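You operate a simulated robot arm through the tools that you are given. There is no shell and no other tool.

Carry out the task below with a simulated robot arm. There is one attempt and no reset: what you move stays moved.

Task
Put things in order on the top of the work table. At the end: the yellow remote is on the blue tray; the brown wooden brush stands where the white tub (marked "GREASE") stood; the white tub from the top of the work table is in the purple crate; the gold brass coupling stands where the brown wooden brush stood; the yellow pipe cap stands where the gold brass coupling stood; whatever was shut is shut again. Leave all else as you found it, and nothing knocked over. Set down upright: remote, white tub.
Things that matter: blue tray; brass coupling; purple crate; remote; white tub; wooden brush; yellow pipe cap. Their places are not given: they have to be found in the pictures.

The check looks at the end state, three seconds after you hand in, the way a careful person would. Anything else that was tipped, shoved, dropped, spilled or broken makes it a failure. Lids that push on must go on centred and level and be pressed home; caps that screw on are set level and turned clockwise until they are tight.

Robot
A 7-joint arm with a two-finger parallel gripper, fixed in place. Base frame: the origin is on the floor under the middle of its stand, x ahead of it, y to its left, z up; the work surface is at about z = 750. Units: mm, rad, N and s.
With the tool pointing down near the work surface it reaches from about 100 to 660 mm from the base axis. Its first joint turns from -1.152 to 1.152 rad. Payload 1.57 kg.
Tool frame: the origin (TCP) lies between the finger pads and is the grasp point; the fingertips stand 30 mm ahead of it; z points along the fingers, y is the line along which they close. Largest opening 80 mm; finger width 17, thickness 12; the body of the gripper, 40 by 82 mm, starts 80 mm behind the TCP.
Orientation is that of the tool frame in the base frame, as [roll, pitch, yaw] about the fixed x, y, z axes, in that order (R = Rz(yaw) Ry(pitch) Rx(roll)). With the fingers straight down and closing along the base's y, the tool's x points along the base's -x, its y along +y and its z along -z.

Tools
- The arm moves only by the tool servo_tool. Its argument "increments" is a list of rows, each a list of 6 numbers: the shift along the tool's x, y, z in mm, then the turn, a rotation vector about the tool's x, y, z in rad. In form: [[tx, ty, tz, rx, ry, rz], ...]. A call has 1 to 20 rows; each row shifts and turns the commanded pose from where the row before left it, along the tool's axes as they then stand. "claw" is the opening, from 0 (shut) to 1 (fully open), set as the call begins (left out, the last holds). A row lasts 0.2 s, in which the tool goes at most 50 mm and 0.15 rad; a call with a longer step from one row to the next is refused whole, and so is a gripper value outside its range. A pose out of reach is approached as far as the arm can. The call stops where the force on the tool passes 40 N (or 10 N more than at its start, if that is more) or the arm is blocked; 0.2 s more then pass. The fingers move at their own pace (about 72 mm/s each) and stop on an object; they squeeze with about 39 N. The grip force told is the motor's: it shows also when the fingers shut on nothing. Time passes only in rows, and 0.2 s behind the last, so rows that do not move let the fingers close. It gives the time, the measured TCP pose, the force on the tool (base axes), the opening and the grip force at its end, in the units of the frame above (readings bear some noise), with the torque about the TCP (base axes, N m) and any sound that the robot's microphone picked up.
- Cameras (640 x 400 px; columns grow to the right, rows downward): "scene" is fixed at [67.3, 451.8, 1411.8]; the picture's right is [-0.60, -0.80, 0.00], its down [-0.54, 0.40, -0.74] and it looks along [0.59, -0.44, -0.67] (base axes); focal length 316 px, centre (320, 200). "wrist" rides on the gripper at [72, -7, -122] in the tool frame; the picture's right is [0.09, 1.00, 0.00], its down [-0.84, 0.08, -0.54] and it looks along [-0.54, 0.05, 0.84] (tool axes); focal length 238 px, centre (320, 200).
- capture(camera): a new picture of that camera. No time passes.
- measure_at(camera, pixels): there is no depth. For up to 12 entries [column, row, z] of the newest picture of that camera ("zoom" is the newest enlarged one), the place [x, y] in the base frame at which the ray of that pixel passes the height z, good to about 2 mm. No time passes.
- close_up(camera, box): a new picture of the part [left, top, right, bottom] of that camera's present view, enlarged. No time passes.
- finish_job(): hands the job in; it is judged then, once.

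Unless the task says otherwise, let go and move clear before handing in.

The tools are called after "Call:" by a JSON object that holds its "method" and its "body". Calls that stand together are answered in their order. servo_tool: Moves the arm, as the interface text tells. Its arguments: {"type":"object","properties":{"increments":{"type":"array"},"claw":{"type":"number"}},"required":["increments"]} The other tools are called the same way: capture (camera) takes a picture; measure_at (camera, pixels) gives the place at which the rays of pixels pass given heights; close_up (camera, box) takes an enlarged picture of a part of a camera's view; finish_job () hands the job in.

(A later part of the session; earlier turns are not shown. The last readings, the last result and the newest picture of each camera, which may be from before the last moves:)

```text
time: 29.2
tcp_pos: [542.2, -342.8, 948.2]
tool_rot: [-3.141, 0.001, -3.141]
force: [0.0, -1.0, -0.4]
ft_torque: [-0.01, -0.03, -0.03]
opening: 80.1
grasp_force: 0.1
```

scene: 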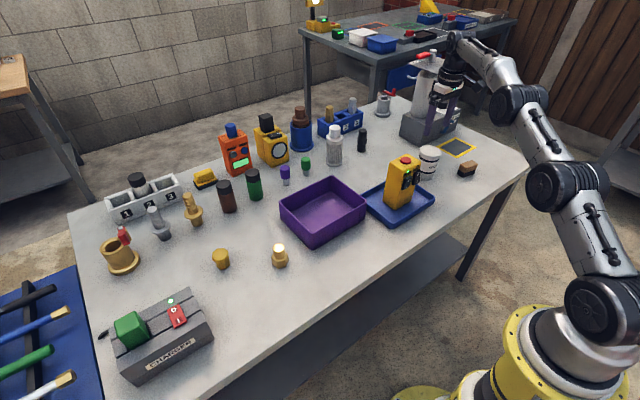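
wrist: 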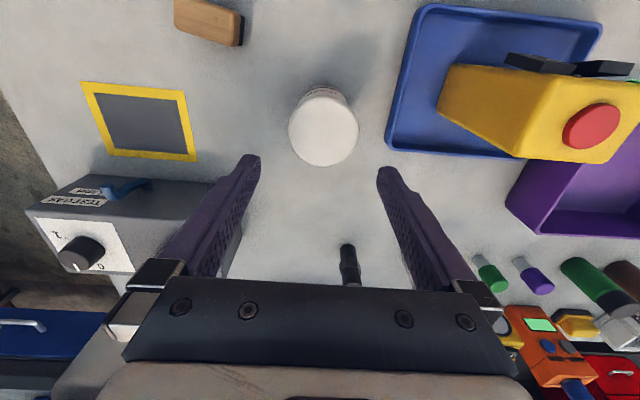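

The TCP is at about (542,−343). I'll correct by 2 mm and descend to z ≈ 806 around the tub's body.

Call:
{"method": "servo_tool", "body": {"increments": [[2, 1.5, 15, 0, 0, 0], [0, 0, 20, 0, 0, 0], [0, 0, 20, 0, 0, 0], [0, 0, 12, 0, 0, 0], [0, 0, 10, 0, 0, 0], [0, 0, 10, 0, 0, 0], [0, 0, 10, 0, 0, 0], [0, 0, 10, 0, 0, 0], [0, 0, 10, 0, 0, 0], [0, 0, 10, 0, 0, 0], [0, 0, 10, 0, 0, 0], [0, 0, 6, 0, 0, 0], [0, 0, 0, 0, 0, 0]]}}

Call:
{"method": "capture", "body": {"camera": "wrist"}}

Call:
{"method": "close_up", "body": {"camera": "scene", "box": [370, 90, 498, 200]}}

```text
time: 32.0
tcp_pos: [540.7, -340.1, 804.6]
tool_rot: [3.14, -0.002, 3.141]
force: [-0.4, -0.8, 0.7]
ft_torque: [0.04, -0.01, 0.02]
opening: 79.8
grasp_force: 0.0
```

```text
taken
```

wrist: 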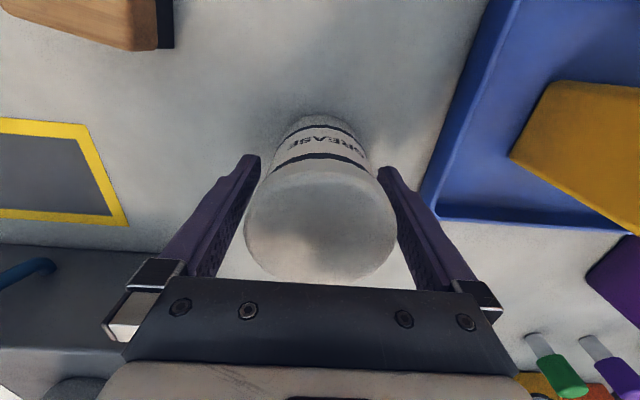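

```text
3.64 times, centred on (434, 145) of scene
```

zoom: 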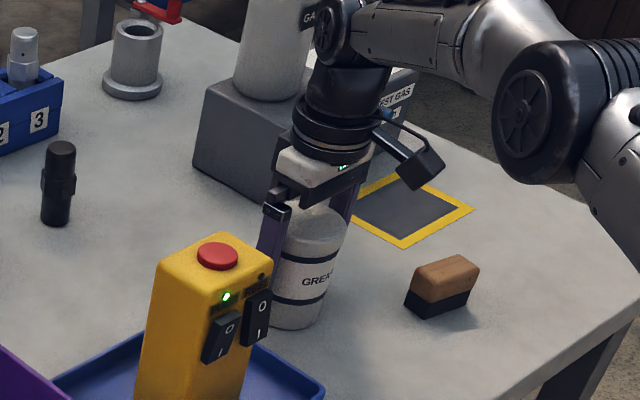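

The fingers straddle the tub with clearance on both sides. I'll close on it.

Call:
{"method": "servo_tool", "body": {"increments": [[0, 0, 0, 0, 0, 0], [0, 0, 0, 0, 0, 0], [0, 0, 0, 0, 0, 0], [0, 0, 0, 0, 0, 0]], "claw": 0}}

Call:
{"method": "servo_tool", "body": {"increments": [[0, 0, -4, 0, 0, 0], [0, 0, -8, 0, 0, 0], [0, 0, -12, 0, 0, 0], [0, 0, 0, 0, 0, 0]]}}

Call:
{"method": "capture", "body": {"camera": "wrist"}}

```text
time: 33.0
tcp_pos: [539.9, -341.2, 804.4]
tool_rot: [3.14, 0.0, -3.141]
force: [-0.4, -0.1, -0.5]
ft_torque: [0.0, -0.05, 0.03]
opening: 65.3
grasp_force: 38.3
```

```text
time: 34.0
tcp_pos: [540.5, -338.3, 829.0]
tool_rot: [-3.141, 0.0, -3.142]
force: [0.9, 0.1, -2.2]
ft_torque: [-0.04, 0.0, -0.01]
opening: 65.7
grasp_force: 39.1
```

```text
taken
```

wrist: 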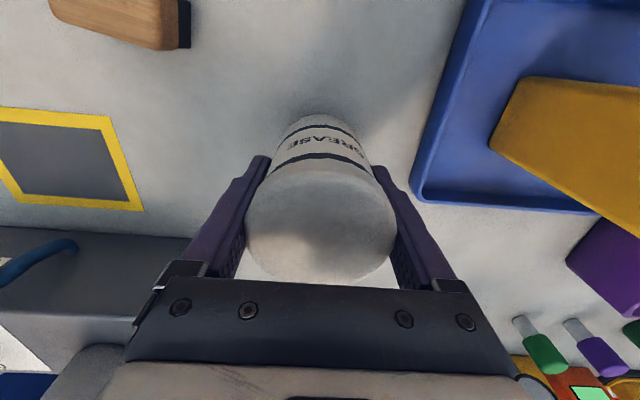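

The tub is gripped at 65.3 mm and lifted, with its base visible at (325,118). I'll raise it to z ≈ 995 so that its bottom clears the remote's button.

Call:
{"method": "servo_tool", "body": {"increments": [[0, 0, -20, 0, 0, 0], [0, 0, -25, 0, 0, 0], [0, 0, -25, 0, 0, 0], [0, 0, -25, 0, 0, 0], [0, 0, -25, 0, 0, 0], [0, 0, -25, 0, 0, 0], [0, 0, -20, 0, 0, 0], [0, 0, 0, 0, 0, 0]]}}

Call:
{"method": "capture", "body": {"camera": "scene"}}

```text
time: 35.8
tcp_pos: [538.6, -336.5, 993.9]
tool_rot: [-3.139, 0.0, -3.141]
force: [-0.2, 0.3, -4.1]
ft_torque: [0.02, 0.0, -0.01]
opening: 65.5
grasp_force: 39.7
out of reach, approached as far as the arm can: row 7
```

```text
taken
```

scene: 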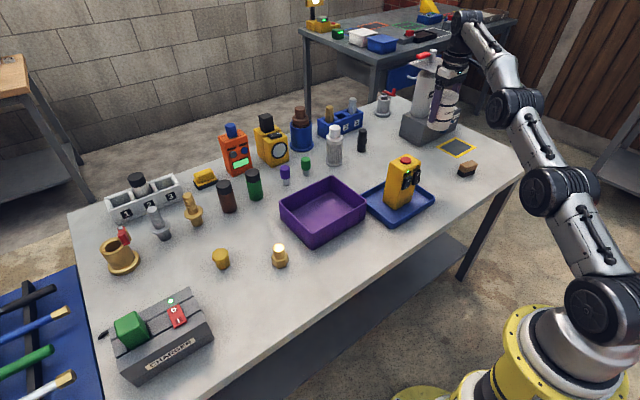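

The arm is at its reach limit there, but the tub is high and level. I'll move across in +y toward the crate at this height.

Call:
{"method": "servo_tool", "body": {"increments": [[3, 15, 0, 0, 0, 0], [0, 30, 0, 0, 0, 0], [0, 33, 0, 0, 0, 0], [0, 33, 0, 0, 0, 0], [0, 33, 0, 0, 0, 0], [0, 33, 0, 0, 0, 0], [0, 33, 0, 0, 0, 0], [0, 33, 0, 0, 0, 0], [-5, 33, 0, 0, 0, 0], [-5, 33, 0, 0, 0, 0], [-8, 33, 0, 0, 0, 0], [-8, 30, 0, 0, 0, 0], [-7, 15, 0, 0, 0, 0], [0, 5, 0, 0, 0, 0], [0, 0, 0, 0, 0, 0]]}}

Call:
{"method": "capture", "body": {"camera": "wrist"}}

Call:
{"method": "capture", "body": {"camera": "scene"}}

```text
time: 39.0
tcp_pos: [566.7, 54.9, 992.7]
tool_rot: [-3.141, -0.001, 3.141]
force: [-0.4, -0.1, -2.7]
ft_torque: [0.02, 0.02, 0.01]
opening: 65.4
grasp_force: 39.1
```

```text
taken
```

wrist: 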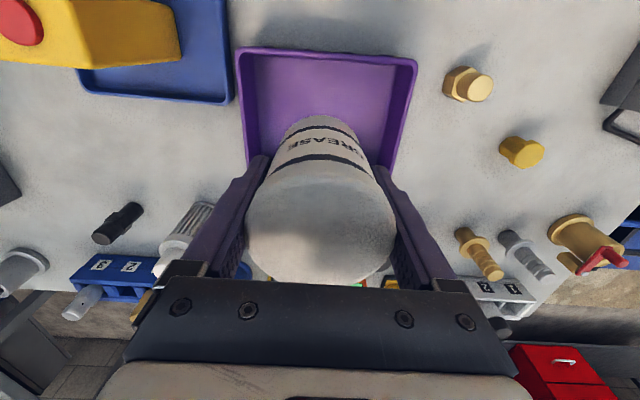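

```text
taken
```

scene: 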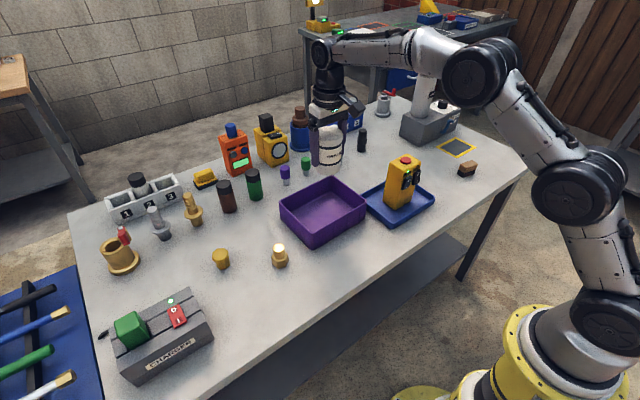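

The tub hangs above the crate. I'll measure the crate rim's near corners at (240,50) and (416,60) in the wrist picture.

Call:
{"method": "measure_at", "body": {"camera": "wrist", "pixels": [[238, 49, 818], [417, 60, 818], [247, 160, 818], [396, 166, 818], [262, 67, 757], [393, 73, 757]]}}

Call:
{"method": "close_up", "body": {"camera": "wrist", "box": [220, 35, 440, 175]}}

```text
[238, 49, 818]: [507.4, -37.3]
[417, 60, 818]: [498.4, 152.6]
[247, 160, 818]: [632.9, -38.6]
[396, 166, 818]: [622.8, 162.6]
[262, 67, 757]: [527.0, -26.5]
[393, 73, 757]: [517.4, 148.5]
```

```text
2.86 times, centred on (330, 105) of wrist
```

zoom: 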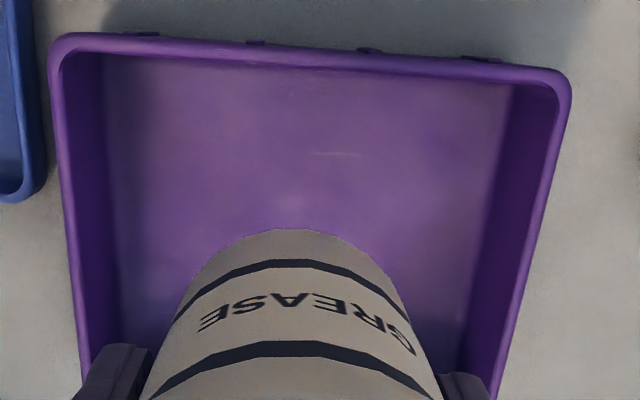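

The crate's middle is near (577,58). I'll shift 9 mm in x and 3 mm in y, then lower the tub to just above the crate floor.

Call:
{"method": "servo_tool", "body": {"increments": [[-5, 2, 10, 0, 0, 0], [-4, 1.5, 20, 0, 0, 0], [0, 0, 25, 0, 0, 0], [0, 0, 25, 0, 0, 0], [0, 0, 25, 0, 0, 0], [0, 0, 20, 0, 0, 0], [0, 0, 15, 0, 0, 0], [0, 0, 15, 0, 0, 0], [0, 0, 10, 0, 0, 0], [0, 0, 6, 0, 0, 0], [0, 0, 0, 0, 0, 0]]}}

Call:
{"method": "capture", "body": {"camera": "wrist"}}

Call:
{"method": "close_up", "body": {"camera": "scene", "box": [250, 130, 378, 250]}}

```text
time: 41.4
tcp_pos: [576.1, 58.4, 822.6]
tool_rot: [3.141, 0.0, 3.141]
force: [-0.1, 0.2, -3.0]
ft_torque: [0.0, 0.02, -0.05]
opening: 65.4
grasp_force: 39.6
```

```text
taken
```

wrist: 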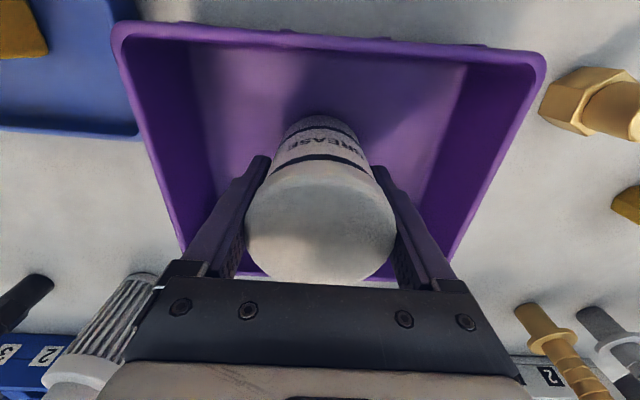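

```text
3.33 times, centred on (314, 190) of scene
```

zoom: 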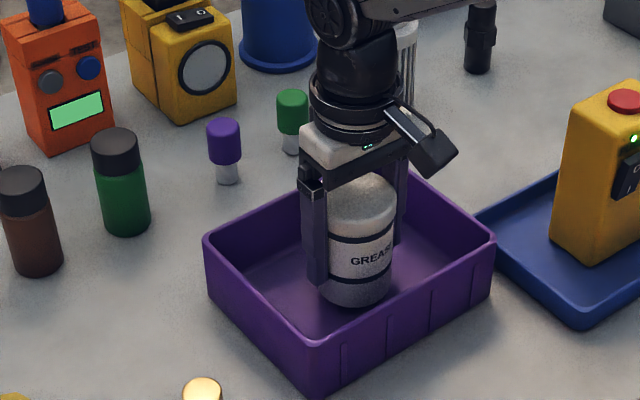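

The tub is inside the crate, centred and clear of the walls. I'll lower in small steps until it touches.

Call:
{"method": "servo_tool", "body": {"increments": [[0, 0, 3, 0, 0, 0], [0, 0, 3, 0, 0, 0], [0, 0, 2, 0, 0, 0], [0, 0, 0, 0, 0, 0]]}}

Call:
{"method": "servo_tool", "body": {"increments": [[0, 0, 1, 0, 0, 0], [0, 0, 1, 0, 0, 0], [0, 0, 0, 0, 0, 0]]}}

Call:
{"method": "servo_tool", "body": {"increments": [[0, 0, 1, 0, 0, 0], [0, 0, 1, 0, 0, 0], [0, 0, 0, 0, 0, 0]]}}

```text
time: 42.4
tcp_pos: [576.0, 59.6, 815.5]
tool_rot: [3.142, 0.0, 3.141]
force: [0.1, 0.0, -2.2]
ft_torque: [0.03, 0.01, 0.0]
opening: 65.5
grasp_force: 39.1
```

```text
time: 43.2
tcp_pos: [576.4, 58.3, 814.0]
tool_rot: [3.142, -0.001, -3.141]
force: [0.3, 0.0, -3.3]
ft_torque: [-0.02, -0.01, -0.03]
opening: 65.7
grasp_force: 38.6
```

```text
time: 44.0
tcp_pos: [576.9, 58.1, 813.5]
tool_rot: [3.142, 0.001, 3.142]
force: [-3.0, 2.1, 5.0]
ft_torque: [0.01, 0.32, -0.01]
opening: 65.3
grasp_force: 39.1
```

Contact shows at z ≈ 813 (force +5 N). I'll open part way to 78 mm, wait, then rise straight up.

Call:
{"method": "servo_tool", "body": {"increments": [[0, 0, 0.5, 0, 0, 0], [0, 0, 0, 0, 0, 0]]}}

Call:
{"method": "servo_tool", "body": {"increments": [[0, 0, 0, 0, 0, 0], [0, 0, 0, 0, 0, 0], [0, 0, 0, 0, 0, 0]], "claw": 1}}

Call:
{"method": "servo_tool", "body": {"increments": [[0, 0, -5, 0, 0, 0], [0, 0, -10, 0, 0, 0], [0, 0, -15, 0, 0, 0], [0, 0, -20, 0, 0, 0], [0, 0, -25, 0, 0, 0], [0, 0, -30, 0, 0, 0], [0, 0, -30, 0, 0, 0], [0, 0, -30, 0, 0, 0], [0, 0, 0, 0, 0, 0]]}}

Call:
{"method": "capture", "body": {"camera": "wrist"}}

Call:
{"method": "capture", "body": {"camera": "scene"}}

```text
time: 44.6
tcp_pos: [577.8, 58.7, 812.7]
tool_rot: [3.14, 0.003, 3.141]
force: [-5.0, 1.4, 16.5]
ft_torque: [0.16, 0.52, 0.04]
opening: 65.7
grasp_force: 38.6
```

```text
time: 45.4
tcp_pos: [576.7, 57.2, 811.0]
tool_rot: [-3.141, 0.0, -3.141]
force: [-0.2, 0.3, 0.2]
ft_torque: [0.02, 0.02, 0.0]
opening: 80.1
grasp_force: 0.1
```

```text
time: 47.4
tcp_pos: [577.7, 57.0, 974.4]
tool_rot: [-3.141, -0.001, -3.141]
force: [0.1, 0.4, 0.6]
ft_torque: [-0.03, 0.05, 0.0]
opening: 80.1
grasp_force: 0.0
```

```text
taken
```

wrist: 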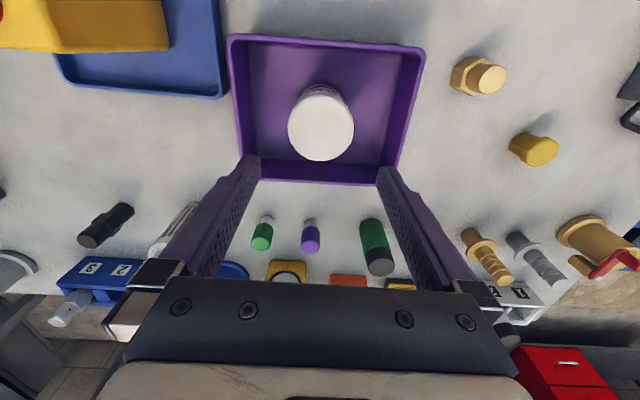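

```text
taken
```

scene: 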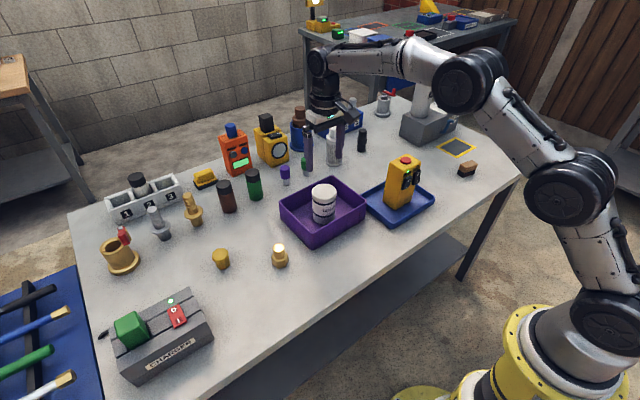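

The tub stands upright in the crate. Next is the brush, so I'll move at this height to a spot from which the wrist camera sees it well.

Call:
{"method": "servo_tool", "body": {"increments": [[8, -20, -2, 0, 0, 0], [13, -33, -2, 0, 0, 0], [13, -33, -2, 0, 0, 0], [13, -33, 0, 0, 0, 0], [13, -33, 0, 0, 0, 0], [13, -33, 0, 0, 0, 0], [13, -33, 0, 0, 0, 0], [13, -33, 0, 0, 0, 0], [13, -33, 0, 0, 0, 0], [13, -33, 0, 0, 0, 0], [13, -33, 0, 0, 0, 0], [13, -33, 0, 0, 0, 0], [13, -33, 0, 0, 0, 0], [13, -33, 0, 0, 0, 0], [13, -33, 0, 0, 0, 0], [8, -20, 0, 0, 0, 0], [0, 0, 0, 0, 0, 0]]}}

Call:
{"method": "capture", "body": {"camera": "wrist"}}

Call:
{"method": "close_up", "body": {"camera": "scene", "box": [440, 145, 504, 185]}}

```text
time: 51.0
tcp_pos: [375.6, -444.0, 981.4]
tool_rot: [-3.141, 0.0, 3.141]
force: [0.2, -0.1, 1.4]
ft_torque: [-0.01, -0.01, 0.0]
opening: 80.0
grasp_force: 0.2
```

```text
taken
```

wrist: 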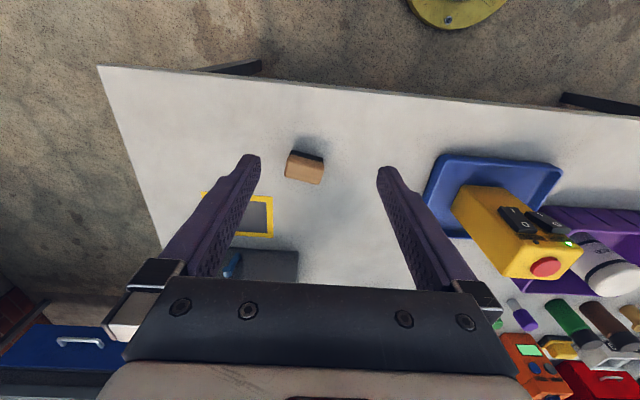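

```text
10.00 times, centred on (472, 165) of scene
```

zoom: 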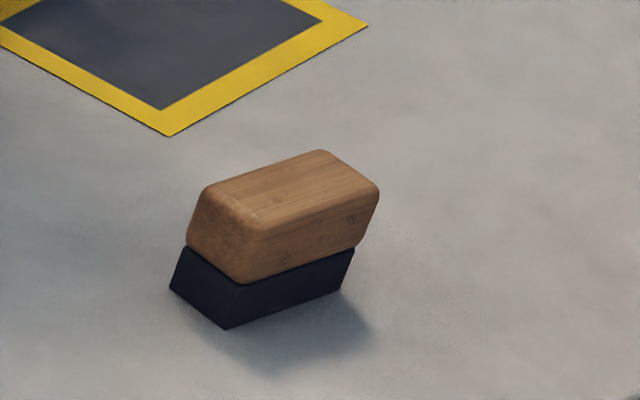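

The brush is at (304,167) in the wrist picture. I'll measure its base and top corners from both views.

Call:
{"method": "measure_at", "body": {"camera": "zoom", "pixels": [[170, 289, 750], [225, 329, 750], [341, 290, 750], [187, 247, 770], [240, 283, 770], [357, 247, 770], [205, 187, 795], [258, 225, 795], [378, 188, 795], [322, 150, 795]]}}

Call:
{"method": "close_up", "body": {"camera": "wrist", "box": [272, 140, 336, 190]}}

```text
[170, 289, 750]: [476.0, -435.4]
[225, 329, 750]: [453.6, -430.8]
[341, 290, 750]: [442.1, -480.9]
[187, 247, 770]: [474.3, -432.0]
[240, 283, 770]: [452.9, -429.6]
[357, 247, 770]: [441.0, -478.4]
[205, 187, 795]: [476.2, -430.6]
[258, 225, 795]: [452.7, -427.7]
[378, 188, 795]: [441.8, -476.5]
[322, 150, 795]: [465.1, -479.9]
```

```text
8.00 times, centred on (304, 165) of wrist
```

zoom: 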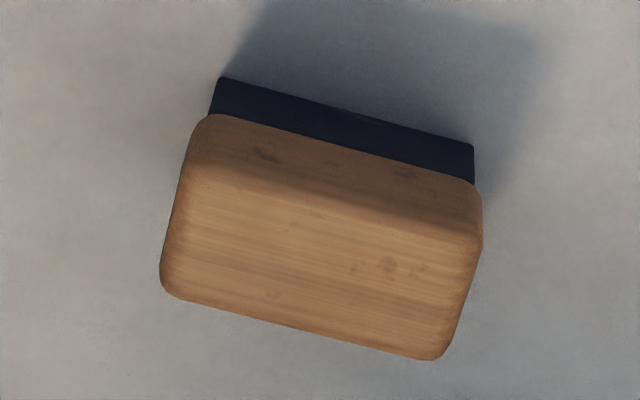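

Call:
{"method": "measure_at", "body": {"camera": "zoom", "pixels": [[220, 78, 750], [474, 146, 750], [205, 115, 770], [480, 188, 770], [190, 180, 795], [482, 245, 795], [160, 280, 795], [435, 360, 795], [170, 295, 800], [440, 358, 800], [480, 240, 800], [193, 170, 800]]}}

```text
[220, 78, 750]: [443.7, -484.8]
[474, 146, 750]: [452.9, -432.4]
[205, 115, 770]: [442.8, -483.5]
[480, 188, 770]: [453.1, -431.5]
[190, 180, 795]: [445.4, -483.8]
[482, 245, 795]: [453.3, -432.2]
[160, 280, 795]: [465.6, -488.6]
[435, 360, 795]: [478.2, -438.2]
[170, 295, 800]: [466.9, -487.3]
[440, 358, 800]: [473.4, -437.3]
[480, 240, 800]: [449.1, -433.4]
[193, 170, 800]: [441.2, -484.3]
```

The brush measures about 52 × 24 mm, top near z 796, middle near (460,−459.5), turned about 11° from the y axis. I'll lower to z ≈ 900 and move over it, turning the tool 0.197 rad so the fingers close along its length.

Call:
{"method": "servo_tool", "body": {"increments": [[0, 0, 27, 0, 0, 0], [0, 0, 27, 0, 0, 0], [0, 0, 27, 0, 0, 0], [-20, -4, 0, 0, 0, 0.0985], [0, 0, 0, 0, 0, 0.0985], [0, 0, 0, 0, 0, 0]]}}

Call:
{"method": "servo_tool", "body": {"increments": [[0, 0, 0, 0, 0, 0]]}}

```text
time: 52.4
tcp_pos: [398.5, -447.6, 899.9]
tool_rot: [-3.141, 0.001, 2.944]
force: [-0.3, -0.1, 0.6]
ft_torque: [-0.01, -0.02, -0.02]
opening: 80.1
grasp_force: 0.1
```

```text
time: 52.8
tcp_pos: [397.3, -448.1, 899.4]
tool_rot: [3.141, 0.0, 2.944]
force: [-0.4, 0.2, 0.4]
ft_torque: [0.01, 0.0, -0.01]
opening: 80.0
grasp_force: 0.1
```

Yaw is now 2.944 as wanted. Next I'll move 63.6 mm along the tool's −x to get above the brush.

Call:
{"method": "servo_tool", "body": {"increments": [[-20, 0.5, 0, 0, 0, 0], [-22, 0.5, 5, 0, 0, 0], [-21.6, 0, 10, 0, 0, 0], [0, 0, 10, 0, 0, 0], [0, 0, 0, 0, 0, 0]]}}

Call:
{"method": "capture", "body": {"camera": "wrist"}}

Call:
{"method": "capture", "body": {"camera": "scene"}}

```text
time: 54.0
tcp_pos: [460.6, -460.7, 875.7]
tool_rot: [-3.14, -0.001, 2.944]
force: [0.1, -0.4, -0.4]
ft_torque: [-0.02, 0.0, 0.0]
opening: 80.1
grasp_force: 0.2
```

```text
taken
```

wrist: 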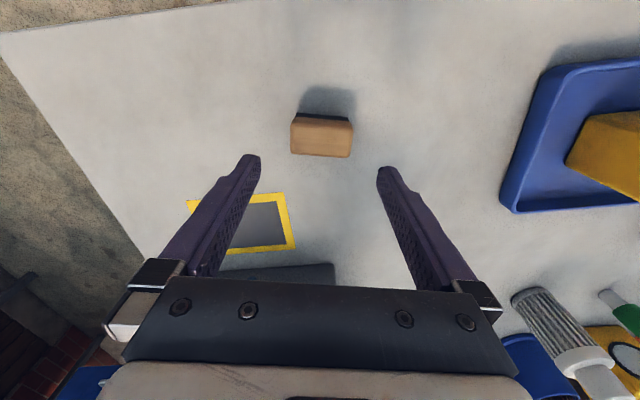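

```text
taken
```

scene: 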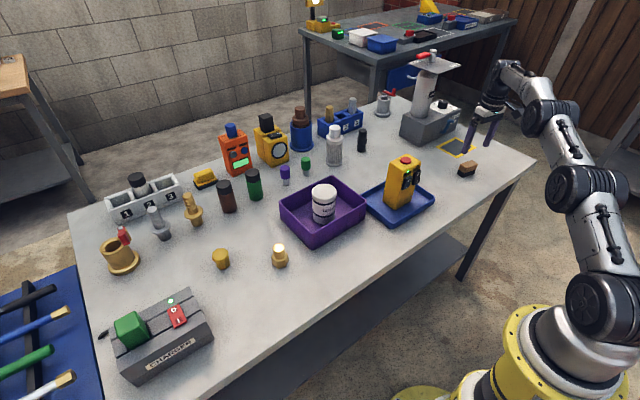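

The brush appears level with the fingers' closing line at (321,136). I'll zoom to fine-tune the centre.

Call:
{"method": "close_up", "body": {"camera": "wrist", "box": [272, 95, 368, 165]}}

```text
5.71 times, centred on (320, 130) of wrist
```

zoom: 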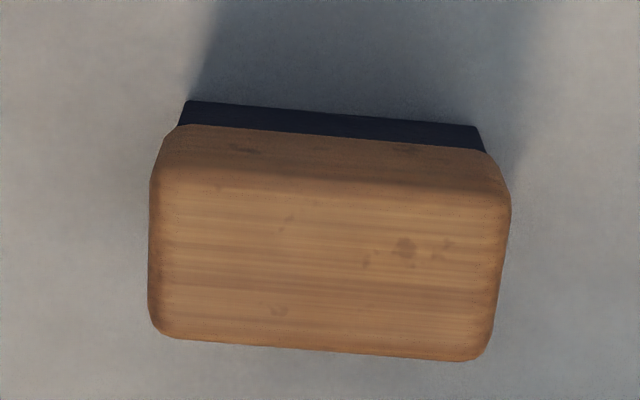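

Call:
{"method": "measure_at", "body": {"camera": "zoom", "pixels": [[187, 101, 750], [477, 127, 750], [177, 126, 770], [487, 153, 770], [150, 190, 795], [510, 205, 795], [150, 320, 795], [492, 345, 795], [165, 337, 795], [475, 361, 795]]}}

```text
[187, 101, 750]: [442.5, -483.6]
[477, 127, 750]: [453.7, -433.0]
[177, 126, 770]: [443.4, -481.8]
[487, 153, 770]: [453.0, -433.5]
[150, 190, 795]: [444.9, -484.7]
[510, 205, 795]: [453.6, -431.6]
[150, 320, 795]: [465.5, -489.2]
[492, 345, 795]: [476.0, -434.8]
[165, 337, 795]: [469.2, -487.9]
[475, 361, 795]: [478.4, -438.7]
```

The brush's middle is (460,−460.3) and the TCP reads (460.6,−460.7), which is well aligned. I'll descend to z ≈ 787 and then close.

Call:
{"method": "servo_tool", "body": {"increments": [[0, 0, 15, 0, 0, 0], [0, 0, 15, 0, 0, 0], [0, 0, 15, 0, 0, 0], [0, 0, 15, 0, 0, 0], [0, 0, 12, 0, 0, 0], [0, 0, 10, 0, 0, 0], [0, 0, 6, 0, 0, 0], [0, 0, 0, 0, 0, 0]]}}

Call:
{"method": "capture", "body": {"camera": "wrist"}}

Call:
{"method": "close_up", "body": {"camera": "scene", "box": [420, 110, 516, 190]}}

```text
time: 55.8
tcp_pos: [459.0, -459.5, 787.4]
tool_rot: [-3.141, -0.001, 2.944]
force: [-0.3, 0.2, 0.0]
ft_torque: [0.05, 0.01, 0.0]
opening: 80.0
grasp_force: 0.0
```

```text
taken
```

wrist: 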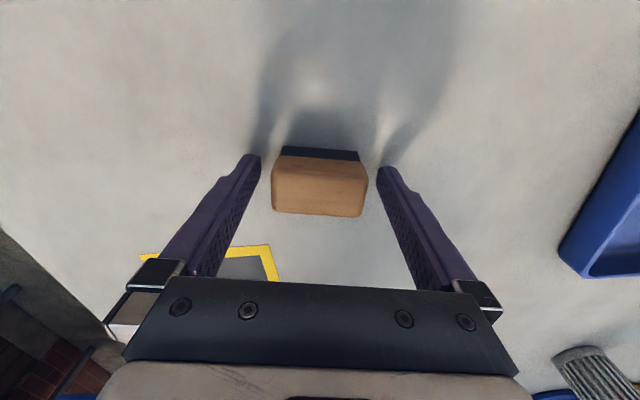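

```text
5.00 times, centred on (468, 150) of scene
```

zoom: 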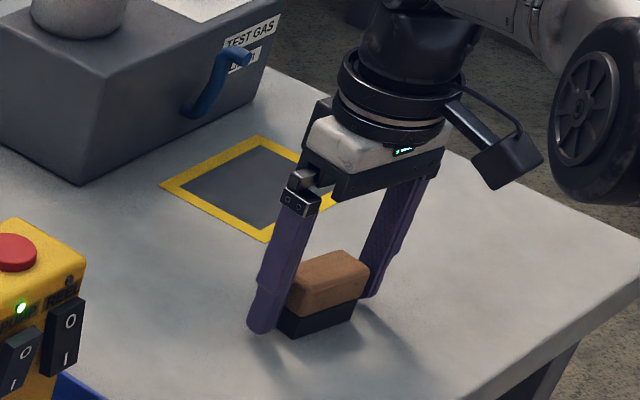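

The brush sits between the fingers, both tips just above the table. I'll close on it and lift a little.

Call:
{"method": "servo_tool", "body": {"increments": [[0, 0, 0, 0, 0, 0], [0, 0, 0, 0, 0, 0], [0, 0, 0, 0, 0, 0], [0, 0, 0, 0, 0, 0]], "claw": 0}}

Call:
{"method": "servo_tool", "body": {"increments": [[0, 0, -5, 0, 0, 0], [0, 0, -10, 0, 0, 0], [0, 0, -20, 0, 0, 0], [0, 0, -20, 0, 0, 0], [0, 0, 0, 0, 0, 0]]}}

Call:
{"method": "capture", "body": {"camera": "wrist"}}

Call:
{"method": "close_up", "body": {"camera": "scene", "box": [420, 100, 516, 190]}}

```text
time: 56.8
tcp_pos: [458.8, -459.1, 787.9]
tool_rot: [-3.141, 0.0, 2.944]
force: [0.7, -1.4, -0.2]
ft_torque: [-0.03, -0.03, 0.01]
opening: 55.3
grasp_force: 38.4
```

```text
time: 58.0
tcp_pos: [460.3, -457.7, 844.0]
tool_rot: [3.14, -0.001, 2.945]
force: [0.2, -0.2, -0.2]
ft_torque: [-0.01, -0.01, 0.01]
opening: 55.3
grasp_force: 38.8
```

```text
taken
```

wrist: 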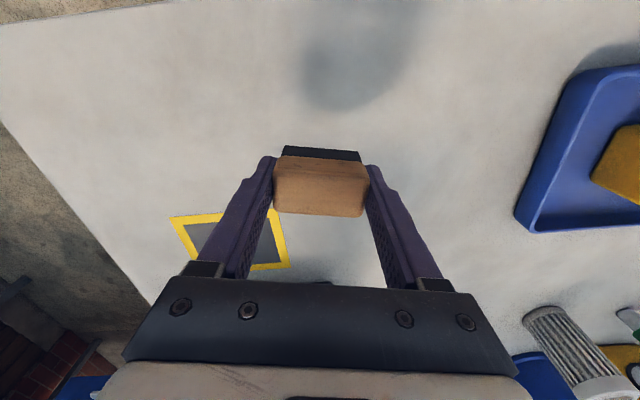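

```text
4.44 times, centred on (468, 145) of scene
```

zoom: 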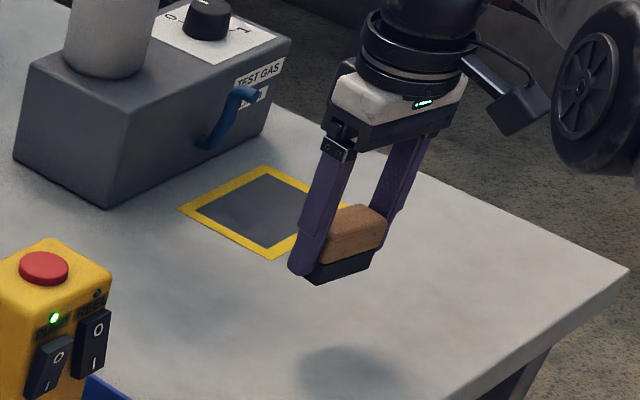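

The brush is lifted level and held at 55.3 mm. I'll carry it to the tub's old place at (540.3,−341), low but clear.

Call:
{"method": "servo_tool", "body": {"increments": [[-5, 12, 0, 0, 0, 0], [-9, 22, 0, 0, 0, 0], [-11, 26, 0, 0, 0, 0], [-11, 26, 0, 0, 0, 0], [-10, 24, 0, 0, 0, 0], [-6, 15, 0, 0, 0, 0], [-3, 6.3, 0, 0, 0, 0], [0, 0, 0, 0, 0, 0], [0, 0, 0, 0, 0, 0]]}}

Call:
{"method": "servo_tool", "body": {"increments": [[0, 0, 0, 0, 0, 0]]}}

Call:
{"method": "servo_tool", "body": {"increments": [[0, 0, 0, 0, 0, 0]]}}

```text
time: 60.0
tcp_pos: [541.7, -341.5, 842.4]
tool_rot: [3.141, 0.001, 2.944]
force: [0.0, 0.1, -0.7]
ft_torque: [-0.03, 0.01, 0.0]
opening: 55.6
grasp_force: 39.4
```

```text
time: 60.4
tcp_pos: [541.1, -341.0, 843.1]
tool_rot: [-3.141, 0.0, 2.944]
force: [0.1, 0.4, -0.3]
ft_torque: [-0.01, -0.04, -0.04]
opening: 55.4
grasp_force: 39.3
```

```text
time: 60.8
tcp_pos: [540.6, -341.5, 843.4]
tool_rot: [3.141, 0.0, 2.945]
force: [-0.5, -0.6, -1.5]
ft_torque: [-0.02, -0.05, -0.01]
opening: 55.0
grasp_force: 39.4
```

The pose averages (541.1,−341.3,843). I'll descend 52 mm to just above touch.

Call:
{"method": "servo_tool", "body": {"increments": [[1, 0, 10, 0, 0, 0], [0, 0, 15, 0, 0, 0], [0, 0, 15, 0, 0, 0], [0, 0, 8, 0, 0, 0], [0, 0, 4, 0, 0, 0], [0, 0, 0, 0, 0, 0]]}}

Call:
{"method": "capture", "body": {"camera": "wrist"}}

Call:
{"method": "servo_tool", "body": {"increments": [[0, 0, 1, 0, 0, 0], [0, 0, 1, 0, 0, 0], [0, 0, 0, 0, 0, 0]]}}

```text
time: 62.2
tcp_pos: [539.4, -340.6, 791.2]
tool_rot: [-3.141, 0.001, 2.946]
force: [0.4, 0.2, -0.8]
ft_torque: [-0.01, 0.02, 0.01]
opening: 55.1
grasp_force: 38.8
```

```text
taken
```

wrist: 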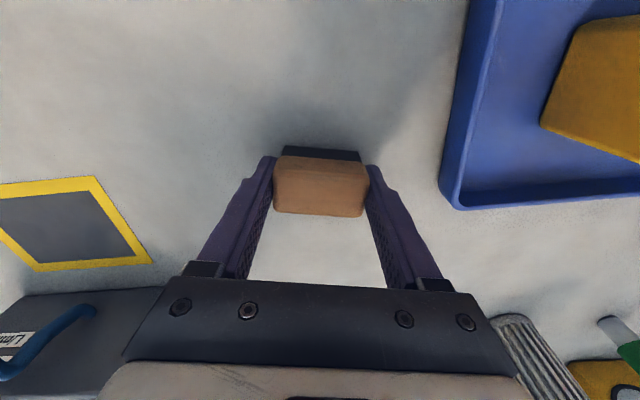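

```text
time: 63.0
tcp_pos: [539.4, -343.4, 787.7]
tool_rot: [-3.141, 0.001, 2.945]
force: [0.6, 0.3, -1.0]
ft_torque: [-0.02, 0.01, 0.0]
opening: 55.1
grasp_force: 39.3
```

The brush is within a mm or so of the table at z 788, with no contact yet. I'll continue in fine steps.

Call:
{"method": "servo_tool", "body": {"increments": [[0, 0, 0.7, 0, 0, 0], [0, 0, 0.7, 0, 0, 0], [0, 0, 0, 0, 0, 0]]}}

Call:
{"method": "servo_tool", "body": {"increments": [[0, 0, 0.7, 0, 0, 0], [0, 0, 0, 0, 0, 0]]}}

```text
time: 63.8
tcp_pos: [539.4, -342.0, 787.0]
tool_rot: [3.141, 0.002, 2.943]
force: [1.6, 1.4, 1.6]
ft_torque: [0.05, 0.0, 0.02]
opening: 55.3
grasp_force: 39.2
```

```text
time: 64.4
tcp_pos: [538.9, -342.6, 787.3]
tool_rot: [-3.14, 0.001, 2.945]
force: [-1.5, -1.5, 6.9]
ft_torque: [0.08, 0.02, -0.01]
opening: 55.2
grasp_force: 39.3
```

Contact is felt at 6.9 N. I'll release and rise.

Call:
{"method": "servo_tool", "body": {"increments": [[0, 0, 0, 0, 0, 0], [0, 0, 0, 0, 0, 0], [0, 0, 0, 0, 0, 0]], "claw": 1}}

Call:
{"method": "servo_tool", "body": {"increments": [[0, 0, -5, 0, 0, 0], [0, 0, -10, 0, 0, 0], [0, 0, -20, 0, 0, 0], [0, 0, -30, 0, 0, 0], [0, 0, -30, 0, 0, 0], [0, 0, -30, 0, 0, 0], [0, 0, 0, 0, 0, 0]]}}

Call:
{"method": "capture", "body": {"camera": "wrist"}}

Call:
{"method": "close_up", "body": {"camera": "scene", "box": [380, 120, 508, 200]}}

```text
time: 65.2
tcp_pos: [539.6, -340.7, 786.3]
tool_rot: [-3.141, 0.002, 2.944]
force: [-0.5, -0.2, 0.1]
ft_torque: [0.01, 0.04, 0.01]
opening: 79.9
grasp_force: 0.2
```

```text
time: 66.8
tcp_pos: [539.6, -340.0, 912.7]
tool_rot: [-3.141, 0.0, 2.944]
force: [0.1, 0.0, 0.0]
ft_torque: [-0.01, 0.0, -0.01]
opening: 80.2
grasp_force: 0.0
```

```text
taken
```

wrist: 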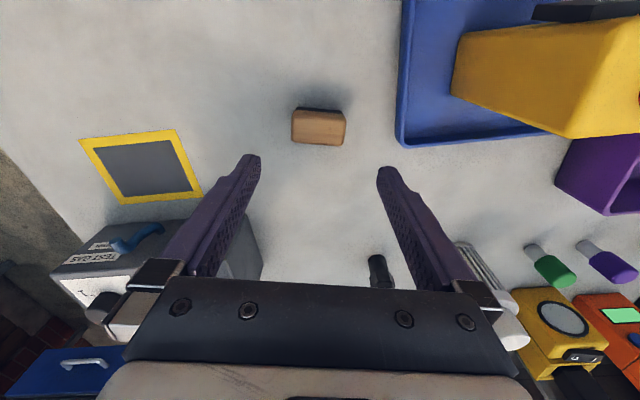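

```text
5.00 times, centred on (444, 160) of scene
```

zoom: 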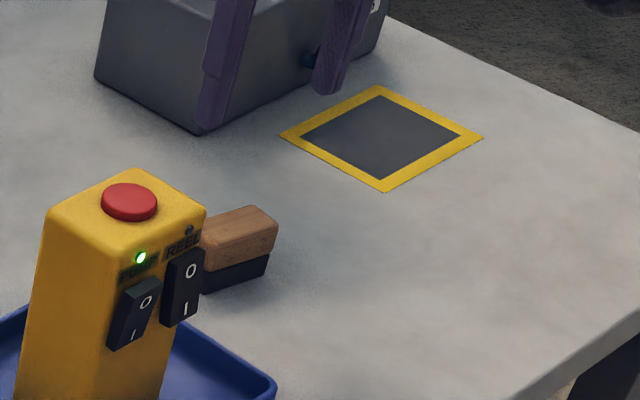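

The brush stands level where the tub was. Now for the coupling: I'll rise, turn the tool back to yaw π and cross over to view it, staying above the remote.

Call:
{"method": "servo_tool", "body": {"increments": [[10, 0, -20, 0, 0, -0.0985], [10, 0, -20, 0, 0, -0.0985], [10, 0, -25, 0, 0, 0], [10, 15, -20, 0, 0, 0], [8, 34, 0, 0, 0, 0], [8, 36, 0, 0, 0, 0], [8, 36, 0, 0, 0, 0], [8, 36, 0, 0, 0, 0], [8, 36, 0, 0, 0, 0], [8, 36, 0, 0, 0, 0], [8, 36, 0, 0, 0, 0], [8, 36, 0, 0, 0, 0], [8, 36, 0, 0, 0, 0], [8, 36, 0, 0, 0, 0], [8, 36, 0, 0, 0, 0], [8, 36, 0, 0, 0, 0], [5, 36, 0, 0, 0, 0], [5, 36, 0, 0, 0, 0], [5, 36, 0, 0, 0, 0], [0, 25, 0, 0, 0, 0]]}}

Call:
{"method": "servo_tool", "body": {"increments": [[0, 0, 0, 0, 0, 0], [0, 0, 0, 0, 0, 0]]}}

Call:
{"method": "capture", "body": {"camera": "wrist"}}

Call:
{"method": "capture", "body": {"camera": "scene"}}

```text
time: 71.0
tcp_pos: [388.1, 242.2, 998.6]
tool_rot: [-3.141, 0.001, -3.141]
force: [0.3, -0.9, -0.4]
ft_torque: [0.02, 0.04, 0.02]
opening: 79.9
grasp_force: 0.0
```

```text
time: 71.6
tcp_pos: [387.8, 242.0, 998.6]
tool_rot: [-3.141, -0.001, -3.14]
force: [-0.4, -0.1, -0.3]
ft_torque: [0.01, 0.03, 0.0]
opening: 80.0
grasp_force: 0.1
```

```text
taken
```

wrist: 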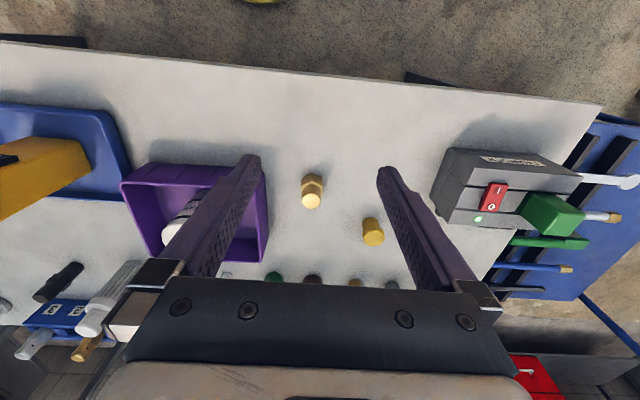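

```text
taken
```

scene: 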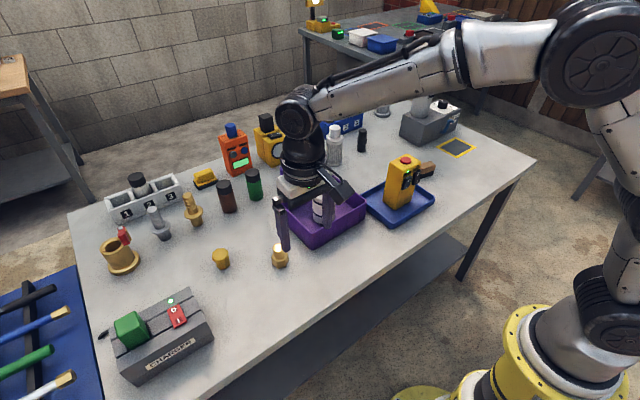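

The coupling is at (312,192) and the cap at (373,232) in the wrist picture. I'll zoom on both from each camera.

Call:
{"method": "close_up", "body": {"camera": "wrist", "box": [290, 165, 354, 215]}}

Call:
{"method": "close_up", "body": {"camera": "wrist", "box": [350, 205, 400, 255]}}

Call:
{"method": "close_up", "body": {"camera": "scene", "box": [204, 235, 300, 280]}}

```text
8.00 times, centred on (322, 190) of wrist
```

zoom: 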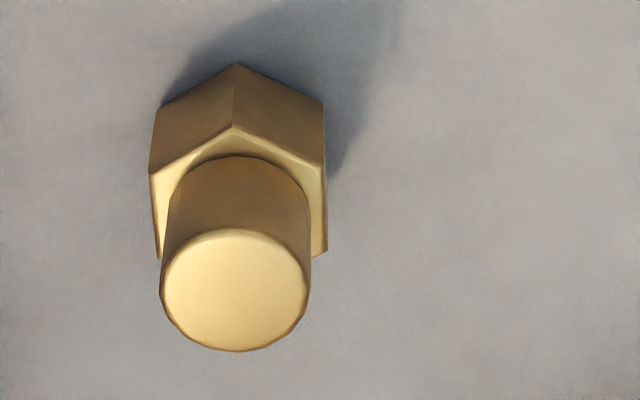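

```text
8.00 times, centred on (375, 230) of wrist
```

zoom: 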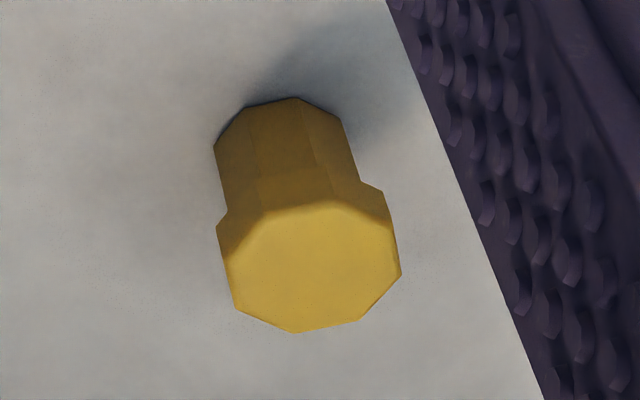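

```text
6.67 times, centred on (252, 258) of scene
```

zoom: 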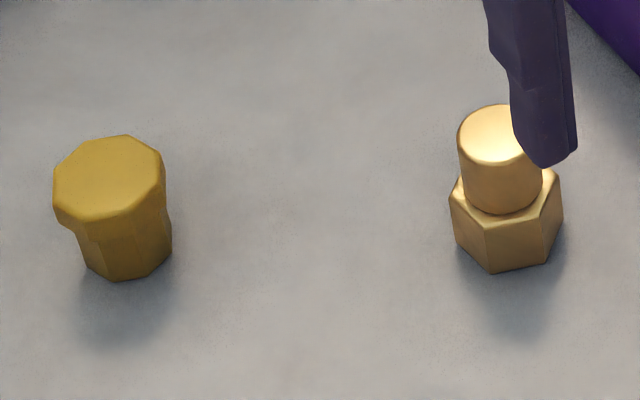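

These are clearly the gold hex coupling and the yellow octagonal cap. I'll measure both with trial heights for their tops.

Call:
{"method": "measure_at", "body": {"camera": "wrist", "pixels": [[311.75, 173.1, 750], [301.6, 178.1, 750], [322.6, 177.9, 750], [302, 201.6, 800], [320.5, 201.3, 800], [311.6, 209, 800], [311.4, 193.75, 800], [302, 201.6, 810], [320.5, 201.3, 810], [311.6, 209, 810], [311.4, 193.75, 810]]}}

Call:
{"method": "measure_at", "body": {"camera": "wrist", "pixels": [[371.6, 217.3, 750], [361.75, 223.5, 750], [377.6, 220.3, 750], [364, 238, 800], [385.1, 239.4, 800], [372.1, 246.6, 800], [371, 231, 800], [364, 238, 790], [385.1, 239.4, 790], [372.1, 246.6, 790], [371, 231, 790]]}}

Call:
{"method": "measure_at", "body": {"camera": "zoom", "pixels": [[490, 272, 750], [457, 240, 750], [560, 222, 750], [496, 135, 800], [496, 135, 810], [118, 280, 750], [82, 265, 750], [172, 250, 750], [108, 180, 790], [108, 180, 800], [53, 178, 790], [163, 160, 790]]}}

```text
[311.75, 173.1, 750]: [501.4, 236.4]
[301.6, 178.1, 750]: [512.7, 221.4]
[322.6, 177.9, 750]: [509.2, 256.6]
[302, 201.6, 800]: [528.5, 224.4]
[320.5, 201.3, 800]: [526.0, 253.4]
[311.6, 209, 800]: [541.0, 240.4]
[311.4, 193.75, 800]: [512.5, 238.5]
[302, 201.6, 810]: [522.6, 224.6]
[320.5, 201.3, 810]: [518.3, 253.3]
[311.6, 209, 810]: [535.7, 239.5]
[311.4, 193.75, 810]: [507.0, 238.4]
```

```text
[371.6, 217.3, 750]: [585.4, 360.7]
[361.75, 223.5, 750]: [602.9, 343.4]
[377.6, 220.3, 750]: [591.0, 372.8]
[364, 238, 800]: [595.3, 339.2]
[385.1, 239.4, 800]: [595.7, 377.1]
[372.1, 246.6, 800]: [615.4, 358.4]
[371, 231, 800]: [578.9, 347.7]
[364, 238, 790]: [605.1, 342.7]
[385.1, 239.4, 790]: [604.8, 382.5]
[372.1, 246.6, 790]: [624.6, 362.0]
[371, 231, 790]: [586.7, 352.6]
```

```text
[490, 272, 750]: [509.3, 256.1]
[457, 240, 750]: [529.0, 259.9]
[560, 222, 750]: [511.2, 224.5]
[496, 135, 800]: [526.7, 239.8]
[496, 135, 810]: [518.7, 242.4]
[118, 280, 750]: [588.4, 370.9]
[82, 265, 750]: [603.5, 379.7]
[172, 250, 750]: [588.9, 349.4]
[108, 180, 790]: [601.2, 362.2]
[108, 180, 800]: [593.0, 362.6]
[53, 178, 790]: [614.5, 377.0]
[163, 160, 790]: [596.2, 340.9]
```

The coupling's middle is near (520.5,240.7), with hex corners on a 20 mm radius and its top near z 809. I'll hover above it and check its hex orientation from closer.

Call:
{"method": "servo_tool", "body": {"increments": [[-25, 0, 10, 0, 0, 0], [-27, -0.4, 20, 0, 0, 0], [-27, -0.4, 20, 0, 0, 0], [-27, -0.4, 20, 0, 0, 0], [-26, 0, 20, 0, 0, 0], [0, 0, 20, 0, 0, 0], [0, 0, 0, 0, 0, 0], [0, 0, 0, 0, 0, 0]]}}

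Call:
{"method": "capture", "body": {"camera": "wrist"}}

Call:
{"method": "close_up", "body": {"camera": "wrist", "box": [280, 100, 360, 160]}}

```text
time: 73.4
tcp_pos: [518.4, 237.4, 882.7]
tool_rot: [-3.141, -0.002, 3.141]
force: [-0.1, 0.1, -0.1]
ft_torque: [0.03, -0.02, -0.03]
opening: 80.0
grasp_force: 0.1
```

```text
taken
```

wrist: 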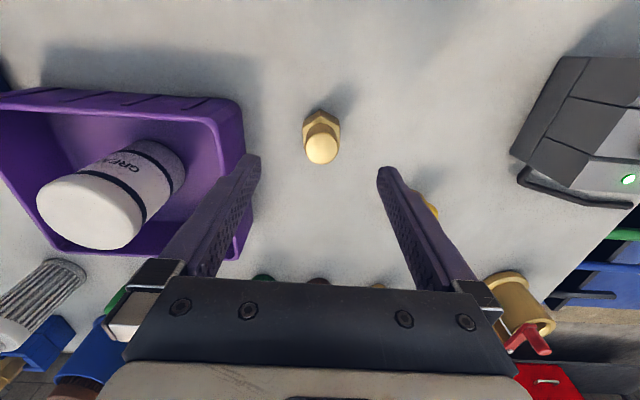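

```text
6.67 times, centred on (320, 130) of wrist
```

zoom: 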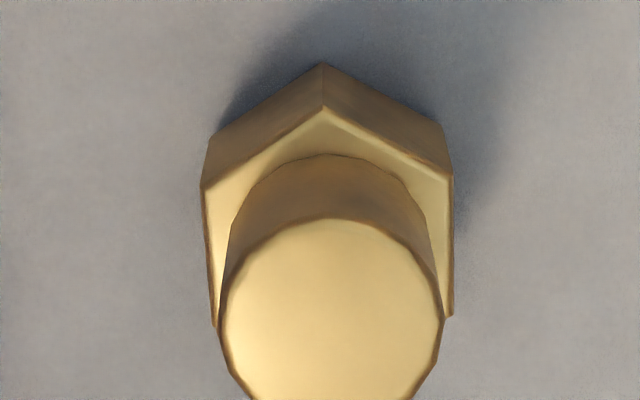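

Call:
{"method": "measure_at", "body": {"camera": "zoom", "pixels": [[323, 63, 750], [208, 139, 750], [444, 127, 750], [323, 107, 775], [203, 188, 775], [451, 178, 775], [452, 316, 775], [213, 326, 775], [323, 107, 770], [220, 310, 809], [444, 312, 809], [330, 219, 809]]}}

Call:
{"method": "servo_tool", "body": {"increments": [[0, 0, 0, 0, 0, 0]]}}

Call:
{"method": "servo_tool", "body": {"increments": [[0, 0, 0, 0, 0, 0]]}}

```text
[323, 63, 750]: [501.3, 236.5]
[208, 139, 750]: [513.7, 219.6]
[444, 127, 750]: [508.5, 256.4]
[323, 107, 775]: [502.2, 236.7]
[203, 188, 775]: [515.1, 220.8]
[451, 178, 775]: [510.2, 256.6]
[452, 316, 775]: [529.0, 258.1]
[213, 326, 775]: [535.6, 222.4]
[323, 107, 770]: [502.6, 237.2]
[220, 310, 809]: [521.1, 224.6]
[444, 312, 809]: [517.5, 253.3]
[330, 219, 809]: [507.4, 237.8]
```

```text
time: 73.8
tcp_pos: [517.4, 238.3, 883.6]
tool_rot: [3.141, 0.0, 3.141]
force: [-0.4, -0.2, 0.9]
ft_torque: [-0.01, -0.01, 0.01]
opening: 80.1
grasp_force: 0.1
```

```text
time: 74.2
tcp_pos: [517.5, 238.5, 884.6]
tool_rot: [3.141, -0.001, -3.14]
force: [0.2, 0.0, -0.5]
ft_torque: [-0.01, 0.03, 0.0]
opening: 80.1
grasp_force: 0.1
```

The hex flats run about 7° off the x axis, and the coupling's middle is (521.3,239.7). I'll shift by (+3.5,+1.6), turn 0.122 rad, and descend part way.

Call:
{"method": "servo_tool", "body": {"increments": [[-3.5, 1.6, 0, 0, 0, -0.061], [0, 0, 10, 0, 0, -0.061], [0, 0, 10, 0, 0, 0], [0, 0, 0, 0, 0, 0], [0, 0, 0, 0, 0, 0]]}}

Call:
{"method": "servo_tool", "body": {"increments": [[0, 0, 0, 0, 0, 0]]}}

Call:
{"method": "capture", "body": {"camera": "wrist"}}

Call:
{"method": "close_up", "body": {"camera": "wrist", "box": [260, 100, 380, 175]}}

```text
time: 75.4
tcp_pos: [523.0, 240.3, 864.1]
tool_rot: [-3.142, 0.001, -3.02]
force: [0.6, -0.4, 0.3]
ft_torque: [-0.02, -0.02, 0.02]
opening: 80.1
grasp_force: 0.1
```

```text
time: 75.8
tcp_pos: [521.8, 240.0, 865.6]
tool_rot: [-3.139, 0.0, -3.02]
force: [-0.1, 0.1, 0.0]
ft_torque: [-0.02, 0.01, 0.02]
opening: 80.0
grasp_force: 0.0
```

```text
taken
```

wrist: 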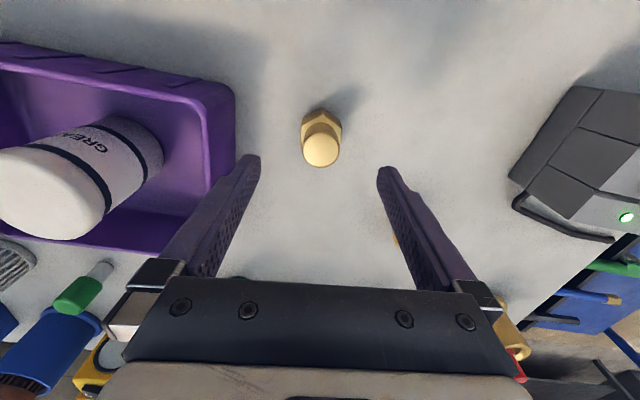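

```text
5.33 times, centred on (320, 138) of wrist
```

zoom: 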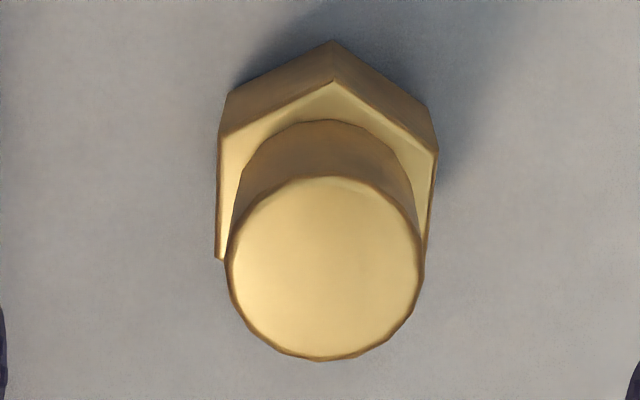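

Call:
{"method": "measure_at", "body": {"camera": "zoom", "pixels": [[333, 41, 750], [226, 95, 750], [432, 113, 750], [333, 80, 775], [218, 140, 775], [437, 154, 775], [217, 258, 775], [428, 252, 775], [228, 270, 809], [420, 275, 809], [322, 360, 809], [330, 177, 809]]}}

```text
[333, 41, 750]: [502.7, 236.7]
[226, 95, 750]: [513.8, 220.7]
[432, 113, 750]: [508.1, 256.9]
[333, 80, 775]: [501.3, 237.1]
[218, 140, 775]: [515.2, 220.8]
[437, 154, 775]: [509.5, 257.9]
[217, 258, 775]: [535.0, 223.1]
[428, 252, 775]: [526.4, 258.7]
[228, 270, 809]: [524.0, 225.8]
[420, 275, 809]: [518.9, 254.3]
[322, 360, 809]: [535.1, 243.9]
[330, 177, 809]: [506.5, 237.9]
```

The coupling's middle (520.8,240) matches the TCP (522,240). I'll descend to z ≈ 785 and close on the hex flats.

Call:
{"method": "servo_tool", "body": {"increments": [[1, 0, 12, 0, 0, 0], [0, 0, 12, 0, 0, 0], [0, 0, 12, 0, 0, 0], [0, 0, 12, 0, 0, 0], [0, 0, 12, 0, 0, 0], [0, 0, 12, 0, 0, 0], [0, 0, 8, 0, 0, 0], [0, 0, 0, 0, 0, 0]]}}

Call:
{"method": "capture", "body": {"camera": "wrist"}}

Call:
{"method": "close_up", "body": {"camera": "scene", "box": [220, 180, 348, 290]}}

```text
time: 77.6
tcp_pos: [522.2, 239.0, 784.7]
tool_rot: [3.141, -0.001, -3.019]
force: [-0.1, 0.9, 0.0]
ft_torque: [-0.03, -0.01, 0.03]
opening: 80.1
grasp_force: 0.1
```

```text
taken
```

wrist: 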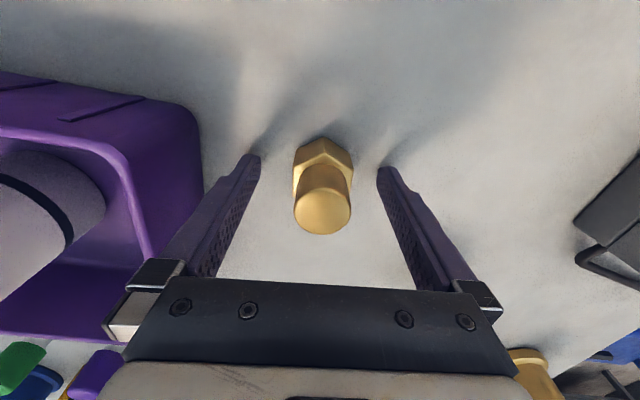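

```text
3.64 times, centred on (284, 235) of scene
```

zoom: 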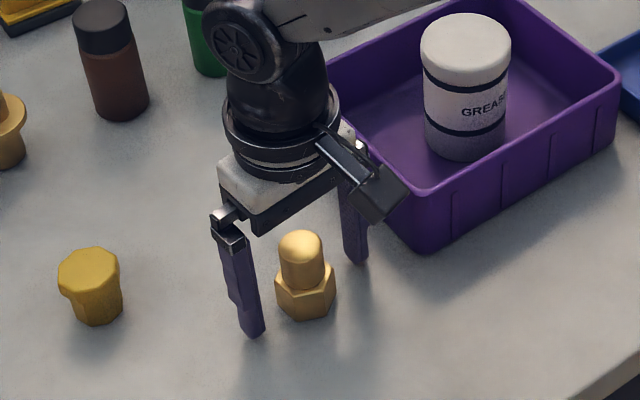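

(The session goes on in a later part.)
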